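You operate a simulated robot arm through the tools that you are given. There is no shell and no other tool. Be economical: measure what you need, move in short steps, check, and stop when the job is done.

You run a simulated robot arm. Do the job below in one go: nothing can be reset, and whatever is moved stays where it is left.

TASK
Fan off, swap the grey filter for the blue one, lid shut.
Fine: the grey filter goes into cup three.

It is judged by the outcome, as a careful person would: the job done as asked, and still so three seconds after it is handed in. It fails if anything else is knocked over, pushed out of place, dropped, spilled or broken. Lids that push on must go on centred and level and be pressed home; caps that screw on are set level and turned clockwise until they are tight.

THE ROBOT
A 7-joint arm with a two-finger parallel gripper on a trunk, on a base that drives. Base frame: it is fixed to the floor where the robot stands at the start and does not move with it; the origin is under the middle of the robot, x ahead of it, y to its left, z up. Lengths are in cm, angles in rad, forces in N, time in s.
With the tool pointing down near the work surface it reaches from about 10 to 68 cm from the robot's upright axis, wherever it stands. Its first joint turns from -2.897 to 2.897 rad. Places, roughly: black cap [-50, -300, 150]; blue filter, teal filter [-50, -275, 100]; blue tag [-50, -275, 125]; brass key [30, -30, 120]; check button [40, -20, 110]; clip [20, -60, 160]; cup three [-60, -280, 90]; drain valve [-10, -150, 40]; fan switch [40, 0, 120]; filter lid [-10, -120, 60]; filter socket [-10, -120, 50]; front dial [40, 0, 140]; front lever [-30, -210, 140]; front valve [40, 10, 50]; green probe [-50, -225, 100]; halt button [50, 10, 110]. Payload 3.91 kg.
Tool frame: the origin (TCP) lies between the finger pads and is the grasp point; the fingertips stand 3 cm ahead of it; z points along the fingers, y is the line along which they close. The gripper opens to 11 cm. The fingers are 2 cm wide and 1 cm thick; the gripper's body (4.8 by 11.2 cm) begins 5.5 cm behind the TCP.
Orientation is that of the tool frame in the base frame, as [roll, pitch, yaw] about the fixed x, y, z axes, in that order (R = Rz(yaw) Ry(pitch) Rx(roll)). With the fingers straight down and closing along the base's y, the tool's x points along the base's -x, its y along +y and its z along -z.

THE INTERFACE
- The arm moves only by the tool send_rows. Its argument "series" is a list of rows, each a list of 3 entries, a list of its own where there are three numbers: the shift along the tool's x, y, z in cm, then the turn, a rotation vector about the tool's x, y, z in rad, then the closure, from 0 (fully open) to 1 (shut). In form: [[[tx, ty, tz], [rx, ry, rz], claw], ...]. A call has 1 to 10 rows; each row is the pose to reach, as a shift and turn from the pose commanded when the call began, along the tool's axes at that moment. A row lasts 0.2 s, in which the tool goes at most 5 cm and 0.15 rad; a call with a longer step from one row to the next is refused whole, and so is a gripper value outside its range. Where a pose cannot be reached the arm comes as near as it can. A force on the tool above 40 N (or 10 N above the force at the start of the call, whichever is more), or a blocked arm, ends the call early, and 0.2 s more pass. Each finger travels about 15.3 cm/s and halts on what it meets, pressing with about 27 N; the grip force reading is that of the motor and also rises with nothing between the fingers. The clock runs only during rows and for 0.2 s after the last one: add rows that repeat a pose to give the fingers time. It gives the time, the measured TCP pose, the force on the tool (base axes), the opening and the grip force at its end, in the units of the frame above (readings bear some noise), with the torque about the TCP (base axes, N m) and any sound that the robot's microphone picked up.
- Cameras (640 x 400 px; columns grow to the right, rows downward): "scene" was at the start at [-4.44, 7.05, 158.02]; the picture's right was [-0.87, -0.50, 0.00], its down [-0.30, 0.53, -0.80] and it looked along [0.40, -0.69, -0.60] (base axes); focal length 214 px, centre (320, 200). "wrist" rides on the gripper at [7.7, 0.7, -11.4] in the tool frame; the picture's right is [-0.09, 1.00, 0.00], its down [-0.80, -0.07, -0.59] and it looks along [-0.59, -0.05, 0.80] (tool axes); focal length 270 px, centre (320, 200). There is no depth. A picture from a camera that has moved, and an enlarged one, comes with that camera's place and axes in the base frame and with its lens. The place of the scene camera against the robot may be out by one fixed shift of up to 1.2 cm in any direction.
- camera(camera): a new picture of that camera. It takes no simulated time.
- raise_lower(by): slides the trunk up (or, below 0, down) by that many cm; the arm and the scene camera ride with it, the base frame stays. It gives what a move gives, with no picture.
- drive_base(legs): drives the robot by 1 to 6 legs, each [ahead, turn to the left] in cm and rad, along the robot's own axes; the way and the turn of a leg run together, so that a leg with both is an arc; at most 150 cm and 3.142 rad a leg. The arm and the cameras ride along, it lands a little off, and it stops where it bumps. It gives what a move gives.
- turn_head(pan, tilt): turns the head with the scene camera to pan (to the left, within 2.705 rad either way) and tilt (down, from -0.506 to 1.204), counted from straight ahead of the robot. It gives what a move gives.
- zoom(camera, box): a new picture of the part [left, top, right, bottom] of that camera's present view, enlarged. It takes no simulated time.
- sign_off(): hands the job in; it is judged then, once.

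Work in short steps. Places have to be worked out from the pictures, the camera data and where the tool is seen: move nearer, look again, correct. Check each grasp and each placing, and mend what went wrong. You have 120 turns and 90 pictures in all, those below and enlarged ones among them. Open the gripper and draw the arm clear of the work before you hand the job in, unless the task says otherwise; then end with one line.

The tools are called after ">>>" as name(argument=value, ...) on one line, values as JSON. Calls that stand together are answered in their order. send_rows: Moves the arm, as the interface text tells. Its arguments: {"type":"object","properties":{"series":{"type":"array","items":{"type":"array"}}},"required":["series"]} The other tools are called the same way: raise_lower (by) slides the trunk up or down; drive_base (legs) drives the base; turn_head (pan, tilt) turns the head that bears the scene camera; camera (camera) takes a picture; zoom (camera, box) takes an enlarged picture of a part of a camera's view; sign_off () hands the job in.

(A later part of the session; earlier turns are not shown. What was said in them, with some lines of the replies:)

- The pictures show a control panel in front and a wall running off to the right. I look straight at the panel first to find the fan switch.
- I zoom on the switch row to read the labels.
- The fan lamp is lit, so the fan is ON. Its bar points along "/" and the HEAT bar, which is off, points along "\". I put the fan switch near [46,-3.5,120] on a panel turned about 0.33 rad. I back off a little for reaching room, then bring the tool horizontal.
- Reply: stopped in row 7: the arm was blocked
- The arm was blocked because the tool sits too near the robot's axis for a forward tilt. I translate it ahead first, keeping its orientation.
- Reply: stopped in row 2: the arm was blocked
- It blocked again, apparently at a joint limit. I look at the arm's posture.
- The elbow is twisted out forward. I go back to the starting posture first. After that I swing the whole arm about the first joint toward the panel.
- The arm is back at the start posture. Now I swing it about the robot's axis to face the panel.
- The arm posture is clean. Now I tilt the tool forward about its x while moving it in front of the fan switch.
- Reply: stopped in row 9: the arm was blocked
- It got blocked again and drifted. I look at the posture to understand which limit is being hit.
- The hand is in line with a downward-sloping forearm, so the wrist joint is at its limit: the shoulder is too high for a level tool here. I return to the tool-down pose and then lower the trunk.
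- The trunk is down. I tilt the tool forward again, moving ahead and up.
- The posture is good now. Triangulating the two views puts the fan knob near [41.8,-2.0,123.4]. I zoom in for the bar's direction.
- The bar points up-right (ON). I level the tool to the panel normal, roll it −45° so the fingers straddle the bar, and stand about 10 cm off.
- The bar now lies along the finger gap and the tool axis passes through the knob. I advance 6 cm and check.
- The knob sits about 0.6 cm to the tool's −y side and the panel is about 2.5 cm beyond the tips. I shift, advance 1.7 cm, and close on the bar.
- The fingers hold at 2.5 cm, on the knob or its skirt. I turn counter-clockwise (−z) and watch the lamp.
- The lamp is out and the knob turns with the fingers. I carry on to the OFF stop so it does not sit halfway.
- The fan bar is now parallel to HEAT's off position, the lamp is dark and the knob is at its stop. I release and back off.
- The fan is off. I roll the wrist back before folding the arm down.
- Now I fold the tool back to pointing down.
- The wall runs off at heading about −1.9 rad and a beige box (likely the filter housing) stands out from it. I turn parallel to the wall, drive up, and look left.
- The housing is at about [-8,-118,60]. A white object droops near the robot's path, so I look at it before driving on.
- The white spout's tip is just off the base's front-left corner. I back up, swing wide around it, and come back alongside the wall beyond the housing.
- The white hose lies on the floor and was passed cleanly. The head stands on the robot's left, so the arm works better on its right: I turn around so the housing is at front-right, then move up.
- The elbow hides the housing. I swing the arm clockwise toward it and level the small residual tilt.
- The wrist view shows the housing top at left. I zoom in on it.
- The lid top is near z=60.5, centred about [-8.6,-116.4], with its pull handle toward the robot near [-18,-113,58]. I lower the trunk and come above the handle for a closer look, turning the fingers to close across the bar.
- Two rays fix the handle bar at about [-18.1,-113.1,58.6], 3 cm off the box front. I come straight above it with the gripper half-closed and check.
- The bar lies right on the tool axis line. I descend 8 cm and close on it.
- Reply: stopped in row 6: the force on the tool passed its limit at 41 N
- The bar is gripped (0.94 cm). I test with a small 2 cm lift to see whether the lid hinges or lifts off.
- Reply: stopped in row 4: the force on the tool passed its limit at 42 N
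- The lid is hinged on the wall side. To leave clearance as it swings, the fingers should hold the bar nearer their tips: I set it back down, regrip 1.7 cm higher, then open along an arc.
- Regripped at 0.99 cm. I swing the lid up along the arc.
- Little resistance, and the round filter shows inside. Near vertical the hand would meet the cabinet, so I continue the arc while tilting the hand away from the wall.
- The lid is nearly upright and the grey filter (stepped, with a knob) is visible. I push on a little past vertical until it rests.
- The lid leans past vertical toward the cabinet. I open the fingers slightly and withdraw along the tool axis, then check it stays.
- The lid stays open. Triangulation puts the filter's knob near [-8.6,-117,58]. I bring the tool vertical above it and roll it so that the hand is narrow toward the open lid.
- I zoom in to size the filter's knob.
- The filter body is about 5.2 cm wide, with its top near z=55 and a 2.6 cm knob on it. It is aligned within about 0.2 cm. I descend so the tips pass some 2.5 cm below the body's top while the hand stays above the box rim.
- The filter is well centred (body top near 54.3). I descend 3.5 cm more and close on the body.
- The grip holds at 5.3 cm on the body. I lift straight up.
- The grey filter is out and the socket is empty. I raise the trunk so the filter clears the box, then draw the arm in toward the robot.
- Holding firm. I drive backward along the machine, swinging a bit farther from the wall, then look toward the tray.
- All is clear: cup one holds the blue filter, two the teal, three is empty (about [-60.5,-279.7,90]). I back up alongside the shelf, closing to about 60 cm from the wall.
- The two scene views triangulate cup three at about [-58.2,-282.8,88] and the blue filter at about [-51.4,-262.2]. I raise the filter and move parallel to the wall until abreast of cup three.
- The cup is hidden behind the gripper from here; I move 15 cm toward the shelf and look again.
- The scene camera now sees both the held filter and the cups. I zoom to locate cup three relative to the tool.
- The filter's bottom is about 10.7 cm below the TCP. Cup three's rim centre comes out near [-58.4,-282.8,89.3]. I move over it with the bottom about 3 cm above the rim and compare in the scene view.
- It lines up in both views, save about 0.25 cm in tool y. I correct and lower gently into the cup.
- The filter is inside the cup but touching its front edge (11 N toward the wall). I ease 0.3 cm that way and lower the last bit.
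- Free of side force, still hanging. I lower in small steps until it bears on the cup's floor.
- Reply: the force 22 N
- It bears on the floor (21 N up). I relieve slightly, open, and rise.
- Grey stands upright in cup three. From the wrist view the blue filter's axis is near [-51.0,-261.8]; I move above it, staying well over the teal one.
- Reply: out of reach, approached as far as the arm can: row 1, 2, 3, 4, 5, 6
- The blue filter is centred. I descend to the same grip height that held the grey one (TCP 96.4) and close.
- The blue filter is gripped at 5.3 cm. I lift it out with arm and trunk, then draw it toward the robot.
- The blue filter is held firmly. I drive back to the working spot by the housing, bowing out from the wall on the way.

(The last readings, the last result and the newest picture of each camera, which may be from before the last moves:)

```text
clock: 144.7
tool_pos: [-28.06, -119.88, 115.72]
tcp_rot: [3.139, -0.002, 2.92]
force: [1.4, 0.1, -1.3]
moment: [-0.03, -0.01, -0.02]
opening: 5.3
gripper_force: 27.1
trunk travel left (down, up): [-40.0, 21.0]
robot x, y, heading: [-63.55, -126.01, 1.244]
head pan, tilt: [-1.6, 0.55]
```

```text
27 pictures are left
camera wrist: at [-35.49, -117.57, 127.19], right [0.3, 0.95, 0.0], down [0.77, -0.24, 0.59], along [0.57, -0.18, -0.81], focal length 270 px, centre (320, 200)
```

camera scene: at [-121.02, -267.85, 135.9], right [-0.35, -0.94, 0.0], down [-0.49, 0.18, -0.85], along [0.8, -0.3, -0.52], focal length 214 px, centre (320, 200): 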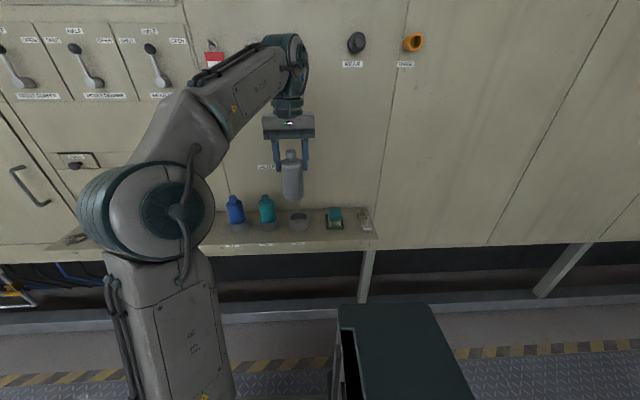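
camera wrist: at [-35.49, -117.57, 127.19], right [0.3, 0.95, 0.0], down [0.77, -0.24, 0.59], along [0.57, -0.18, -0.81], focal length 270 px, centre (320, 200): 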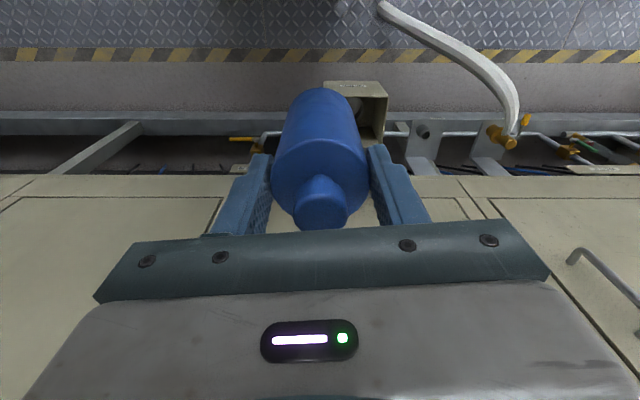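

I am back beside the housing. I extend over the socket's recorded axis [-8.5,-116.8] at height, then lower the trunk.

>>> send_rows(series=[[[-3.1, 1.2, 0], [0, 0, 0], 0.75], [[-6.2, 2.4, 0], [0, 0, 0], 0.75], [[-9.3, 3.6, 0], [0, 0, 0], 0.75], [[-12.3, 4.9, 0], [0, 0, 0], 0.75], [[-15.4, 6.1, 0], [0, 0, 0], 0.75], [[-18.35, 7.3, 0], [0, 0, 0], 0.75], [[-18.35, 7.3, 0], [0, 0, 0], 0.75]])

>>> raise_lower(by=-32)

>>> camera(camera="wrist")

```text
clock: 146.3
tool_pos: [-8.71, -116.77, 115.63]
tcp_rot: [3.141, -0.002, 2.923]
force: [-0.3, 0.2, -1.0]
moment: [0.0, 0.01, 0.01]
opening: 5.29
gripper_force: 26.8
trunk travel left (down, up): [-40.0, 21.0]
robot x, y, heading: [-63.74, -126.15, 1.248]
head pan, tilt: [-1.6, 0.55]
```

```text
clock: 149.4
tool_pos: [-8.63, -116.6, 83.75]
tcp_rot: [3.14, 0.0, 2.923]
force: [0.0, 1.2, -1.9]
moment: [-0.01, 0.01, 0.01]
opening: 5.28
gripper_force: 27.5
trunk travel left (down, up): [-8.0, 53.0]
robot x, y, heading: [-63.38, -125.99, 1.238]
head pan, tilt: [-1.6, 0.55]
```

```text
26 pictures are left
camera wrist: at [-16.0, -114.41, 95.08], right [0.3, 0.95, 0.0], down [0.77, -0.24, 0.59], along [0.57, -0.18, -0.81], focal length 270 px, centre (320, 200)
```

wrist: 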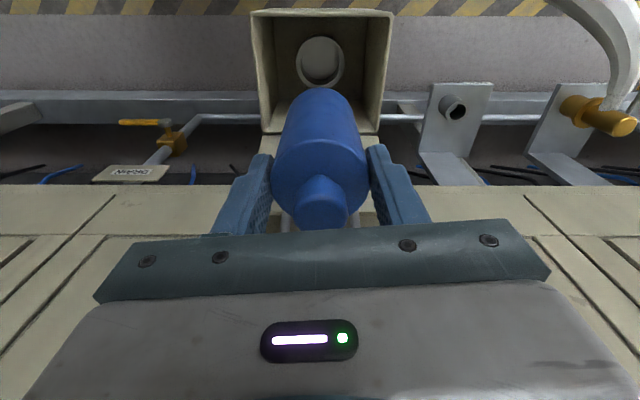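

The ring lies centred in column. I lower until the filter is inside the box mouth and re-check alignment closely.

>>> send_rows(series=[[[-0.15, 0, 4], [0, 0, 0], 0.75], [[-0.15, 0, 8], [0, 0, 0], 0.75], [[-0.15, 0, 12], [0, 0, 0], 0.75], [[-0.15, 0, 15], [0, 0, 0], 0.75], [[-0.15, 0, 17], [0, 0, 0], 0.75], [[-0.15, 0, 17], [0, 0, 0], 0.75]])

>>> zoom(camera="wrist", box=[220, 20, 420, 150])

```text
clock: 150.8
tool_pos: [-8.63, -116.79, 66.6]
tcp_rot: [3.14, -0.001, 2.924]
force: [0.6, 0.4, -1.8]
moment: [0.02, 0.06, 0.03]
opening: 5.31
gripper_force: 27.4
trunk travel left (down, up): [-8.0, 53.0]
robot x, y, heading: [-63.61, -125.9, 1.245]
head pan, tilt: [-1.6, 0.55]
```

```text
3.08 times, centred on (320, 85) of wrist
camera zoom: at [-15.91, -114.48, 78.11], right [0.3, 0.95, 0.0], down [0.77, -0.24, 0.59], along [0.57, -0.18, -0.81], focal length 832 px, centre (320, 554)
```

zoom: 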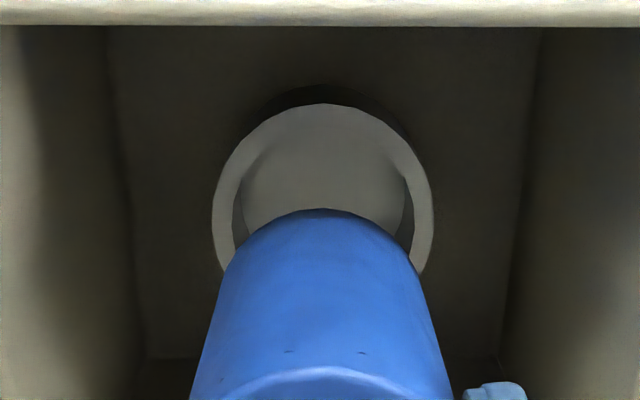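

The socket ring (about 6.3 cm inner) looks coaxial within a few mm. I lower to just above it, then in small steps watching force.

>>> send_rows(series=[[[0, 0.1, 3], [0, 0, 0], 0.75], [[0, 0.1, 6], [0, 0, 0], 0.75], [[0, 0.1, 7.5], [0, 0, 0], 0.75], [[0, 0.1, 8.5], [0, 0, 0], 0.75], [[0, 0.1, 9.2], [0, 0, 0], 0.75]])

>>> zoom(camera="wrist", box=[220, 20, 420, 150])

```text
clock: 152.1
tool_pos: [-8.53, -116.71, 57.38]
tcp_rot: [3.141, -0.002, 2.922]
force: [1.1, -0.1, -0.9]
moment: [0.01, 0.02, 0.01]
opening: 5.28
gripper_force: 26.8
trunk travel left (down, up): [-8.0, 53.0]
robot x, y, heading: [-63.39, -125.77, 1.24]
head pan, tilt: [-1.6, 0.55]
```

```text
3.08 times, centred on (320, 85) of wrist
camera zoom: at [-15.85, -114.33, 68.88], right [0.3, 0.95, 0.0], down [0.77, -0.24, 0.59], along [0.57, -0.18, -0.81], focal length 832 px, centre (320, 554)
```

zoom: 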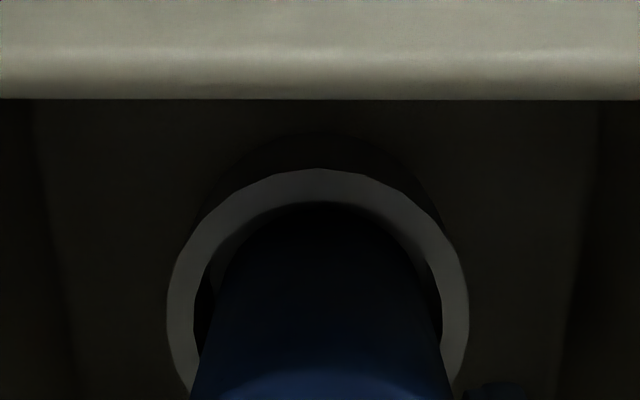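

The filter is in the ring but close to its front edge; I shift about 0.35 cm toward the wall and lower on.

>>> send_rows(series=[[[-0.3, 0, 0], [0, 0, 0], 0.75], [[-0.3, 0, 0.6], [0, 0, 0], 0.75], [[-0.3, 0, 1.2], [0, 0, 0], 0.75], [[-0.3, 0, 1.7], [0, 0, 0], 0.75]])

```text
clock: 153.1
tool_pos: [-8.41, -116.79, 55.69]
tcp_rot: [3.14, -0.001, 2.922]
force: [-0.9, -0.2, -1.4]
moment: [0.01, 0.05, 0.0]
opening: 5.27
gripper_force: 26.9
trunk travel left (down, up): [-8.0, 53.0]
robot x, y, heading: [-63.59, -125.71, 1.24]
head pan, tilt: [-1.6, 0.55]
```

No side force. I continue down in small steps until it seats.

>>> send_rows(series=[[[0, 0, 0.3], [0, 0, 0], 0.75], [[0, 0, 0.6], [0, 0, 0], 0.75], [[0, 0, 0.8], [0, 0, 0], 0.75]])

>>> camera(camera="wrist")

```text
clock: 153.8
tool_pos: [-8.23, -116.59, 55.2]
tcp_rot: [3.138, 0.004, 2.923]
force: [-3.8, -0.1, 20.8]
moment: [-0.04, 0.25, 0.16]
opening: 5.3
gripper_force: 27.2
trunk travel left (down, up): [-8.0, 53.0]
robot x, y, heading: [-63.41, -125.98, 1.245]
head pan, tilt: [-1.6, 0.55]
```

```text
23 pictures are left
camera wrist: at [-15.64, -114.38, 66.6], right [0.3, 0.95, 0.0], down [0.76, -0.24, 0.6], along [0.57, -0.18, -0.8], focal length 270 px, centre (320, 200)
```

wrist: 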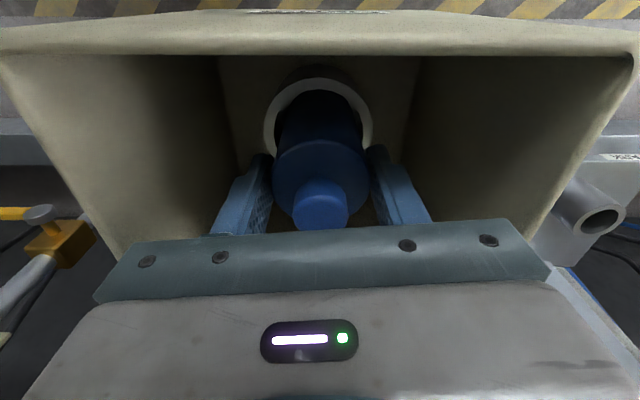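

It bears at z=55.2, the same height the grey one had. I relieve, open, and rise clear.

>>> send_rows(series=[[[0, 0, -0.3], [0, 0, 0], 0.75], [[0, 0, -0.3], [0, 0, 0], 0.4], [[0, 0, -0.3], [0, 0, 0], 0.3], [[0, 0, -3], [0, 0, 0], 0.3], [[0, 0, -7], [0, 0, 0], 0.3], [[0, 0, -11.5], [0, 0, 0], 0.3], [[0, 0, -16], [0, 0, 0], 0.3], [[0, 0, -20.5], [0, 0, 0], 0.3], [[0, 0, -24.5], [0, 0, 0], 0.3]])

>>> camera(camera="wrist")

```text
clock: 155.8
tool_pos: [-8.31, -116.77, 79.43]
tcp_rot: [-3.141, -0.001, 2.924]
force: [0.3, -0.2, -0.8]
moment: [0.02, -0.01, 0.02]
opening: 7.72
gripper_force: 0.2
trunk travel left (down, up): [-8.0, 53.0]
robot x, y, heading: [-63.55, -126.28, 1.242]
head pan, tilt: [-1.6, 0.55]
```

```text
22 pictures are left
camera wrist: at [-15.52, -114.41, 90.96], right [0.3, 0.95, 0.0], down [0.77, -0.24, 0.59], along [0.57, -0.18, -0.81], focal length 270 px, centre (320, 200)
```

wrist: 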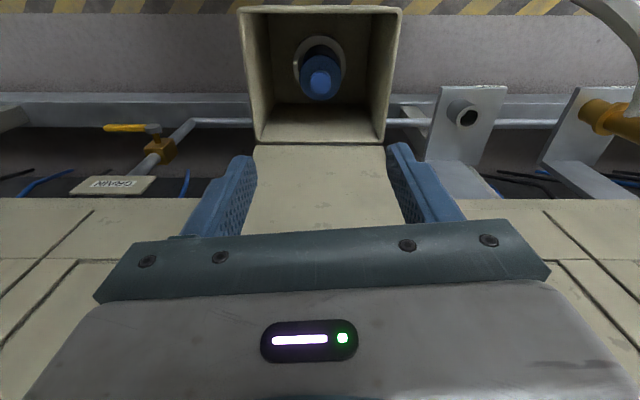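

The blue filter sits properly in the socket. Next I close the lid: I rise a little and roll the tool back so the fingers close across the handle bar again.

>>> send_rows(series=[[[0, 0, -3], [0, 0, -0.148], 0.5], [[0, 0, -6], [0, 0, -0.296], 0.7], [[0, 0, -9], [0, 0, -0.444], 0.75], [[0.5, 0, -9], [0, 0, -0.592], 0.75], [[1, 0, -9], [0, 0, -0.74], 0.75], [[1, 0, -9], [0, 0, -0.888], 0.75], [[1, 0, -9], [0, 0, -1.036], 0.75], [[1, 0, -9], [0, 0, -1.184], 0.75], [[1, 0, -9], [0, 0, -1.332], 0.75], [[1, 0, -9], [0, 0, -1.48], 0.75]])

>>> send_rows(series=[[[0, -0.5, 0], [0.13, 0, 0], 0.75], [[0, -1, 0], [0.26, 0, 0], 0.75], [[0, -2, 0], [0.39, 0, 0], 0.75], [[0, -2.5, 0], [0.515, 0, 0], 0.75], [[0, -2.5, 0], [0.515, 0, 0], 0.75]])

>>> camera(camera="wrist")

```text
clock: 158.1
tool_pos: [-9.25, -116.54, 88.44]
tcp_rot: [3.138, 0.002, -1.877]
force: [-0.7, -0.8, 0.1]
moment: [-0.04, 0.02, -0.01]
opening: 2.75
gripper_force: 0.1
trunk travel left (down, up): [-8.0, 53.0]
robot x, y, heading: [-63.45, -126.31, 1.245]
head pan, tilt: [-1.6, 0.55]
```

```text
clock: 159.2
tool_pos: [-6.78, -117.32, 88.39]
tcp_rot: [-2.628, 0.001, -1.88]
force: [0.4, 1.3, 0.5]
moment: [-0.04, 0.0, -0.03]
opening: 2.76
gripper_force: 0.0
trunk travel left (down, up): [-8.0, 53.0]
robot x, y, heading: [-63.37, -126.25, 1.244]
head pan, tilt: [-1.6, 0.55]
```

```text
21 pictures are left
camera wrist: at [-15.08, -122.69, 98.05], right [-0.8, 0.35, -0.49], down [0.02, 0.83, 0.55], along [0.6, 0.43, -0.67], focal length 270 px, centre (320, 200)
```

wrist: 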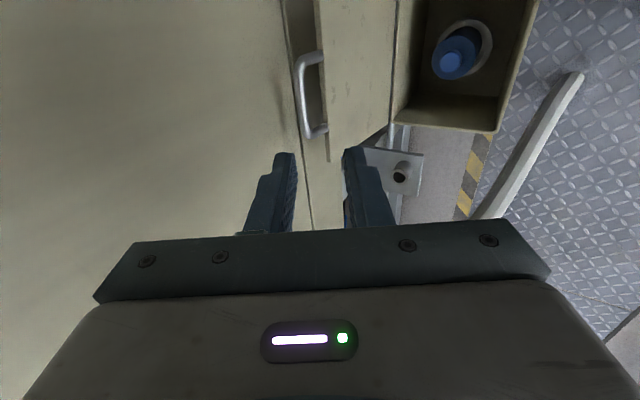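

I zoom in to see the gap behind the handle bar.

>>> zoom(camera="wrist", box=[240, 20, 400, 180])

>>> turn_head(pan=-1.1, tilt=0.7)

>>> camera(camera="scene")

```text
2.50 times, centred on (320, 100) of wrist
camera zoom: at [-15.08, -122.69, 98.05], right [-0.8, 0.35, -0.49], down [0.02, 0.83, 0.55], along [0.6, 0.43, -0.67], focal length 676 px, centre (320, 450)
```

zoom: 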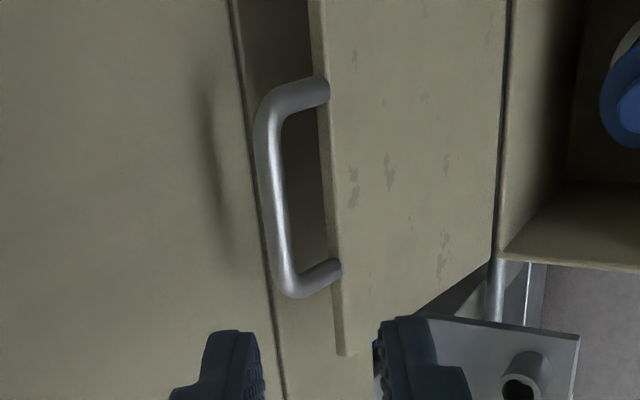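

```text
clock: 160.2
tool_pos: [-6.78, -117.29, 88.56]
tcp_rot: [-2.629, 0.003, -1.883]
force: [-0.6, -0.5, -0.4]
moment: [0.02, 0.02, 0.01]
opening: 2.76
gripper_force: 0.0
trunk travel left (down, up): [-8.0, 53.0]
robot x, y, heading: [-63.4, -125.88, 1.245]
head pan, tilt: [-1.1, 0.7]
```

```text
19 pictures are left
camera scene: at [-72.78, -127.64, 110.59], right [0.14, -0.99, 0.0], down [-0.64, -0.09, -0.77], along [0.76, 0.11, -0.64], focal length 214 px, centre (320, 200)
```

scene: 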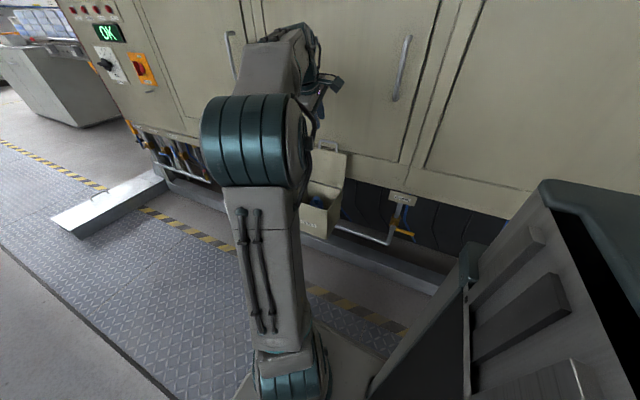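

The lid leans about 0.24 rad past vertical with its bar near [1.6,-120.4,75.4]. I approach along the tool axis in two stages, gripping only with the fingertips to spare the wall.

>>> send_rows(series=[[[0.2, -0.8, 3], [0, 0, 0], 0.8], [[0.4, -1.5, 6], [0, 0, 0], 0.8], [[0.4, -1.5, 9], [0, 0, 0], 0.8], [[0.4, -1.5, 9], [0, 0, 0], 0.8]])

>>> zoom(camera="wrist", box=[220, 20, 420, 240])

```text
clock: 161.2
tool_pos: [-1.56, -119.32, 81.27]
tcp_rot: [-2.629, 0.002, -1.881]
force: [0.4, -0.1, -0.9]
moment: [0.02, -0.02, 0.01]
opening: 2.18
gripper_force: 0.0
trunk travel left (down, up): [-8.0, 53.0]
robot x, y, heading: [-63.17, -126.0, 1.243]
head pan, tilt: [-1.1, 0.7]
```

```text
1.82 times, centred on (320, 130) of wrist
camera zoom: at [-9.75, -124.83, 90.95], right [-0.8, 0.35, -0.49], down [0.02, 0.83, 0.55], along [0.6, 0.43, -0.67], focal length 491 px, centre (320, 327)
```

zoom: 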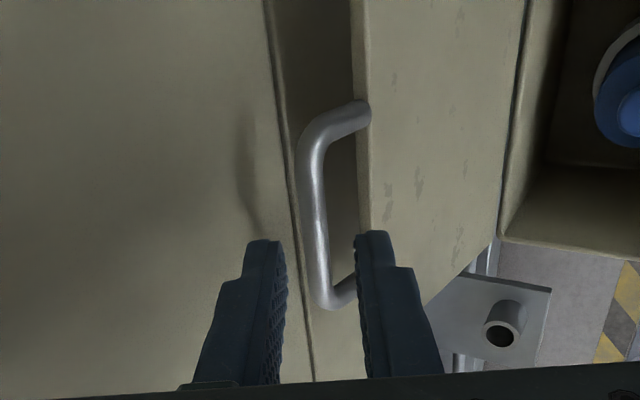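

The bar is about 6.3 cm along the tool axis, 0.2 cm to −y. I advance 4.1 cm and close.

>>> send_rows(series=[[[0, -0.2, 1.5], [0, 0, 0], 0.8], [[0, -0.2, 3], [0, 0, 0], 0.8], [[0, -0.2, 4.1], [0, 0, 0], 0.8], [[0, -0.2, 4.1], [0, 0, 0], 0.9], [[0, -0.2, 4.1], [0, 0, 0], 1], [[0, -0.2, 4.1], [0, 0, 0], 1]])

>>> zoom(camera="wrist", box=[220, 20, 420, 240])

```text
clock: 162.6
tool_pos: [0.55, -120.12, 77.86]
tcp_rot: [-2.628, 0.003, -1.883]
force: [-4.7, 0.0, -2.3]
moment: [0.44, -0.07, -0.51]
opening: 0.97
gripper_force: 45.1
trunk travel left (down, up): [-8.0, 53.0]
robot x, y, heading: [-63.32, -126.26, 1.24]
head pan, tilt: [-1.1, 0.7]
```

```text
1.82 times, centred on (320, 130) of wrist
camera zoom: at [-7.67, -125.52, 87.44], right [-0.8, 0.35, -0.49], down [0.03, 0.83, 0.55], along [0.6, 0.43, -0.67], focal length 491 px, centre (320, 327)
```

zoom: 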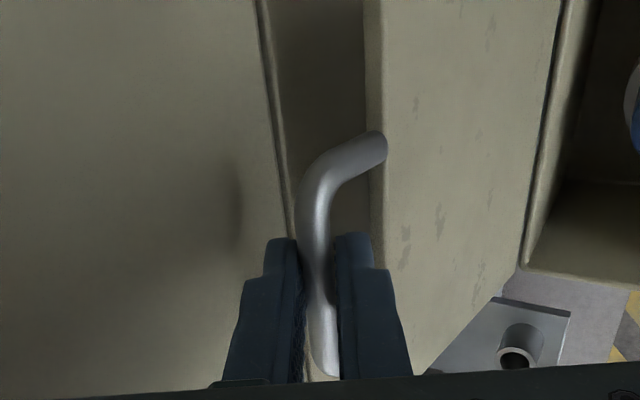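

Gripped at 0.97 cm. I bring the lid forward along its arc, as far as about 40° open first.

>>> send_rows(series=[[[0, 0.8, -0.7], [0, 0, 0], 1], [[0, 1.61, -1.28], [0, 0, 0], 1], [[0, 3.37, -2.35], [0, 0, 0], 1], [[0, 5.25, -3.21], [0, 0, 0], 1], [[0, 7.22, -3.84], [0, 0, 0], 1], [[0, 9.24, -4.23], [0, 0, 0], 1], [[0, 11.3, -4.37], [0, 0, 0], 1], [[0, 13.36, -4.26], [0, 0, 0], 1], [[0, 15.39, -3.91], [0, 0, 0], 1], [[0, 17.37, -3.32], [0, 0, 0], 1]])

>>> camera(camera="wrist")

```text
clock: 164.8
tool_pos: [-15.39, -114.97, 72.16]
tcp_rot: [-2.629, -0.001, -1.879]
force: [2.0, -0.8, -2.0]
moment: [-0.7, 0.11, 0.06]
opening: 0.98
gripper_force: 44.8
trunk travel left (down, up): [-8.0, 53.0]
robot x, y, heading: [-63.19, -126.02, 1.246]
head pan, tilt: [-1.1, 0.7]
```

```text
16 pictures are left
camera wrist: at [-23.63, -120.38, 81.8], right [-0.8, 0.35, -0.49], down [0.02, 0.83, 0.55], along [0.6, 0.43, -0.67], focal length 270 px, centre (320, 200)
```

wrist: 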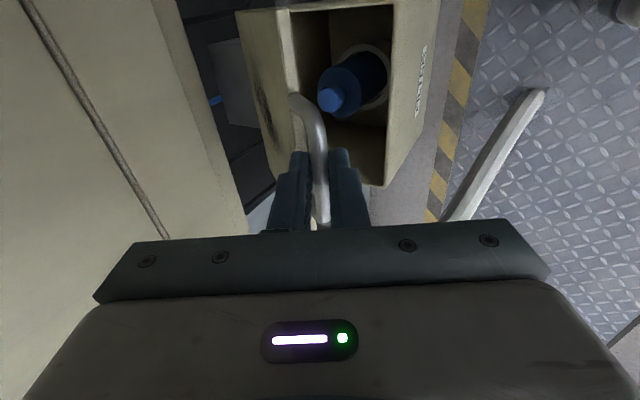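

The lid swings freely and the blue filter is untouched. I bring it the rest of the way down.

>>> send_rows(series=[[[0, 1.89, 0.83], [0, 0, 0], 1], [[0, 3.67, 1.87], [0, 0, 0], 1], [[0, 5.31, 3.12], [0, 0, 0], 1], [[0, 6.79, 4.55], [0, 0, 0], 1], [[0, 8.09, 6.16], [0, 0, 0], 1], [[0, 8.83, 7.31], [0, 0, 0], 1], [[0, 9.18, 7.91], [0, 0, 0], 1], [[0, 9.3, 8.2], [0, 0, 0], 1]])

>>> camera(camera="wrist")

```text
clock: 166.3
tool_pos: [-19.19, -113.79, 61.73]
tcp_rot: [-2.615, 0.009, -1.878]
force: [-16.1, -2.2, 25.6]
moment: [-1.14, 0.34, 0.41]
opening: 0.93
gripper_force: 45.1
trunk travel left (down, up): [-8.0, 53.0]
robot x, y, heading: [-63.23, -126.24, 1.242]
head pan, tilt: [-1.1, 0.7]
stopped in row 7: the force on the tool passed its limit at 42 N (the readings are from after the stop); the commanded pose is now the measured one
```

```text
15 pictures are left
camera wrist: at [-27.51, -119.23, 71.25], right [-0.79, 0.35, -0.5], down [0.01, 0.83, 0.56], along [0.61, 0.43, -0.66], focal length 270 px, centre (320, 200)
```

wrist: 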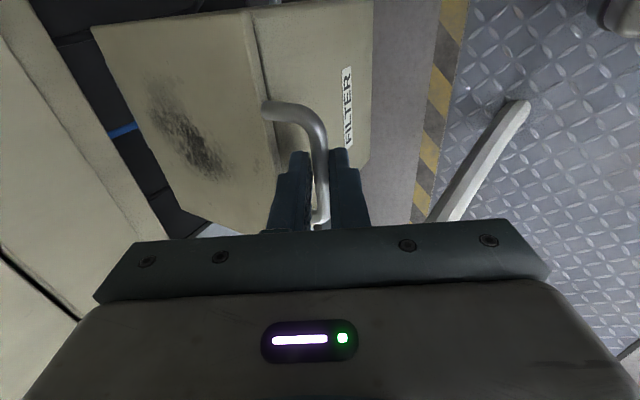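

The lid appears down with firm resistance. I release, back off, and inspect the seam.

>>> send_rows(series=[[[0, 0, 0], [0, 0, 0], 0.85], [[0, 0, 0], [0, 0, 0], 0.8], [[0, 0, -3], [0, 0, 0], 0.8], [[0, 0, -7], [-0.13, 0, 0], 0.8], [[0, 0, -10], [-0.26, 0, 0], 0.9], [[0, 0, -12], [-0.39, 0, 0], 1], [[0, 0, -14], [-0.515, 0, 0], 1], [[0, 0, -14], [-0.515, 0, 0], 1]])

>>> camera(camera="wrist")

>>> zoom(camera="scene", box=[260, 100, 420, 260])

```text
clock: 168.2
tool_pos: [-25.88, -111.63, 73.6]
tcp_rot: [-3.134, 0.01, -1.88]
force: [0.0, -0.3, -0.6]
moment: [-0.02, 0.02, -0.01]
opening: 0.0
gripper_force: 26.5
trunk travel left (down, up): [-8.0, 53.0]
robot x, y, heading: [-63.58, -125.79, 1.24]
head pan, tilt: [-1.1, 0.7]
```

```text
14 pictures are left
camera wrist: at [-28.83, -118.85, 85.08], right [-0.92, 0.39, -0.01], down [0.31, 0.74, 0.6], along [0.24, 0.55, -0.8], focal length 270 px, centre (320, 200)
```

wrist: 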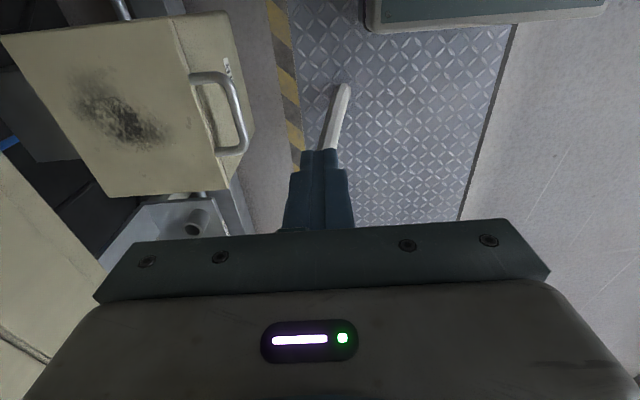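

```text
2.50 times, centred on (340, 180) of scene
camera zoom: at [-72.79, -127.63, 110.59], right [0.14, -0.99, 0.0], down [-0.64, -0.09, -0.76], along [0.76, 0.11, -0.64], focal length 536 px, centre (270, 250)
```

zoom: 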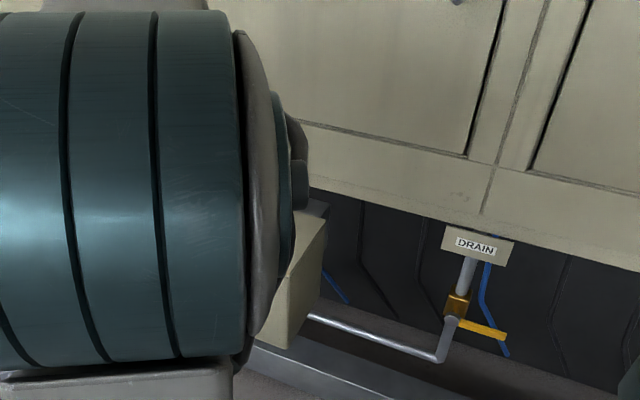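

The lid looks shut. I press gently on its front top with closed fingertips to make sure it is home.

>>> send_rows(series=[[[0, -4.5, 0], [0, 0, 0], 1], [[0, -9, 0], [0, 0, 0], 1], [[0, -13.5, 0], [0, 0, 0], 1], [[0, -14, 4], [0, 0, 0], 1], [[0, -14, 7.5], [0, 0, 0], 1], [[0, -14, 8.5], [0, 0, 0], 1], [[0, -14, 9.3], [0, 0, 0], 1], [[0, -14, 9.9], [0, 0, 0], 1], [[0, -14, 10.4], [0, 0, 0], 1], [[0, -14, 10.9], [0, 0, 0], 1]])

```text
clock: 170.5
tool_pos: [-12.37, -115.8, 63.53]
tcp_rot: [-3.126, 0.014, -1.879]
force: [-13.1, -1.0, 22.7]
moment: [-0.25, 0.55, -0.1]
opening: 0.0
gripper_force: 27.3
trunk travel left (down, up): [-8.0, 53.0]
robot x, y, heading: [-63.48, -126.02, 1.239]
head pan, tilt: [-1.1, 0.7]
stopped in row 10: the force on the tool passed its limit at 43 N (the readings are from after the stop); the commanded pose is now the measured one
```

The lid top stands at z≈60.5, its original closed height, under 43 N: it is home. I lift off and retract.

>>> send_rows(series=[[[0, 0, -2], [0, 0, 0], 1], [[0, 0, -6], [0, 0, 0], 1], [[0, 0, -10], [0, 0, 0], 0.9], [[0, 0, -14], [0, 0, 0], 0.6], [[0, 4.5, -16], [0, 0, 0], 0.3], [[0, 9, -18], [0, 0, 0], 0], [[0, 13.5, -18], [0, 0, 0], 0], [[0, 18, -18], [0, 0, 0], 0], [[0, 20, -18], [0, 0, 0], 0]])

>>> camera(camera="wrist")

```text
clock: 172.5
tool_pos: [-31.63, -109.96, 80.97]
tcp_rot: [-3.127, 0.013, -1.879]
force: [-0.3, -0.2, 0.2]
moment: [0.01, -0.01, 0.0]
opening: 10.99
gripper_force: 0.0
trunk travel left (down, up): [-8.0, 53.0]
robot x, y, heading: [-63.87, -126.13, 1.241]
head pan, tilt: [-1.1, 0.7]
```

```text
12 pictures are left
camera wrist: at [-34.76, -117.11, 92.32], right [-0.92, 0.39, -0.01], down [0.3, 0.74, 0.6], along [0.24, 0.55, -0.8], focal length 270 px, centre (320, 200)
```

wrist: 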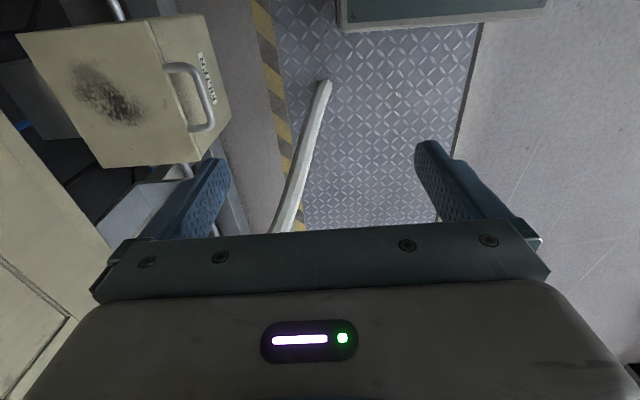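

The lid is shut and the arm is clear. One last look at the panel to confirm the fan lamp is still dark.

>>> turn_head(pan=-0.25, tilt=0.0)

>>> zoom(camera="scene", box=[200, 100, 440, 260])

```text
clock: 173.6
tool_pos: [-31.43, -109.96, 81.01]
tcp_rot: [-3.128, 0.011, -1.882]
force: [-0.3, 0.6, 0.3]
moment: [0.01, 0.02, 0.02]
opening: 10.99
gripper_force: 0.0
trunk travel left (down, up): [-8.0, 53.0]
robot x, y, heading: [-63.53, -125.89, 1.244]
head pan, tilt: [-0.25, 0.0]
```

```text
2.50 times, centred on (320, 180) of scene
camera zoom: at [-76.28, -121.31, 116.97], right [0.84, -0.55, 0.0], down [0.0, 0.0, -1.0], along [0.55, 0.84, 0.0], focal length 536 px, centre (320, 250)
```

zoom: 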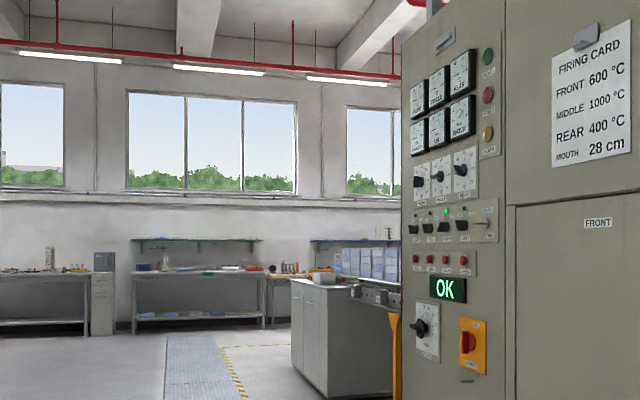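

Only the pump lamp is lit, so the fan is off; the panel shows OK. I hand the job in.

>>> sign_off()

```text
The job is handed in.
```

The fan is off, the blue filter is in the socket, the grey one is in cup three, and the lid is shut and pressed home.
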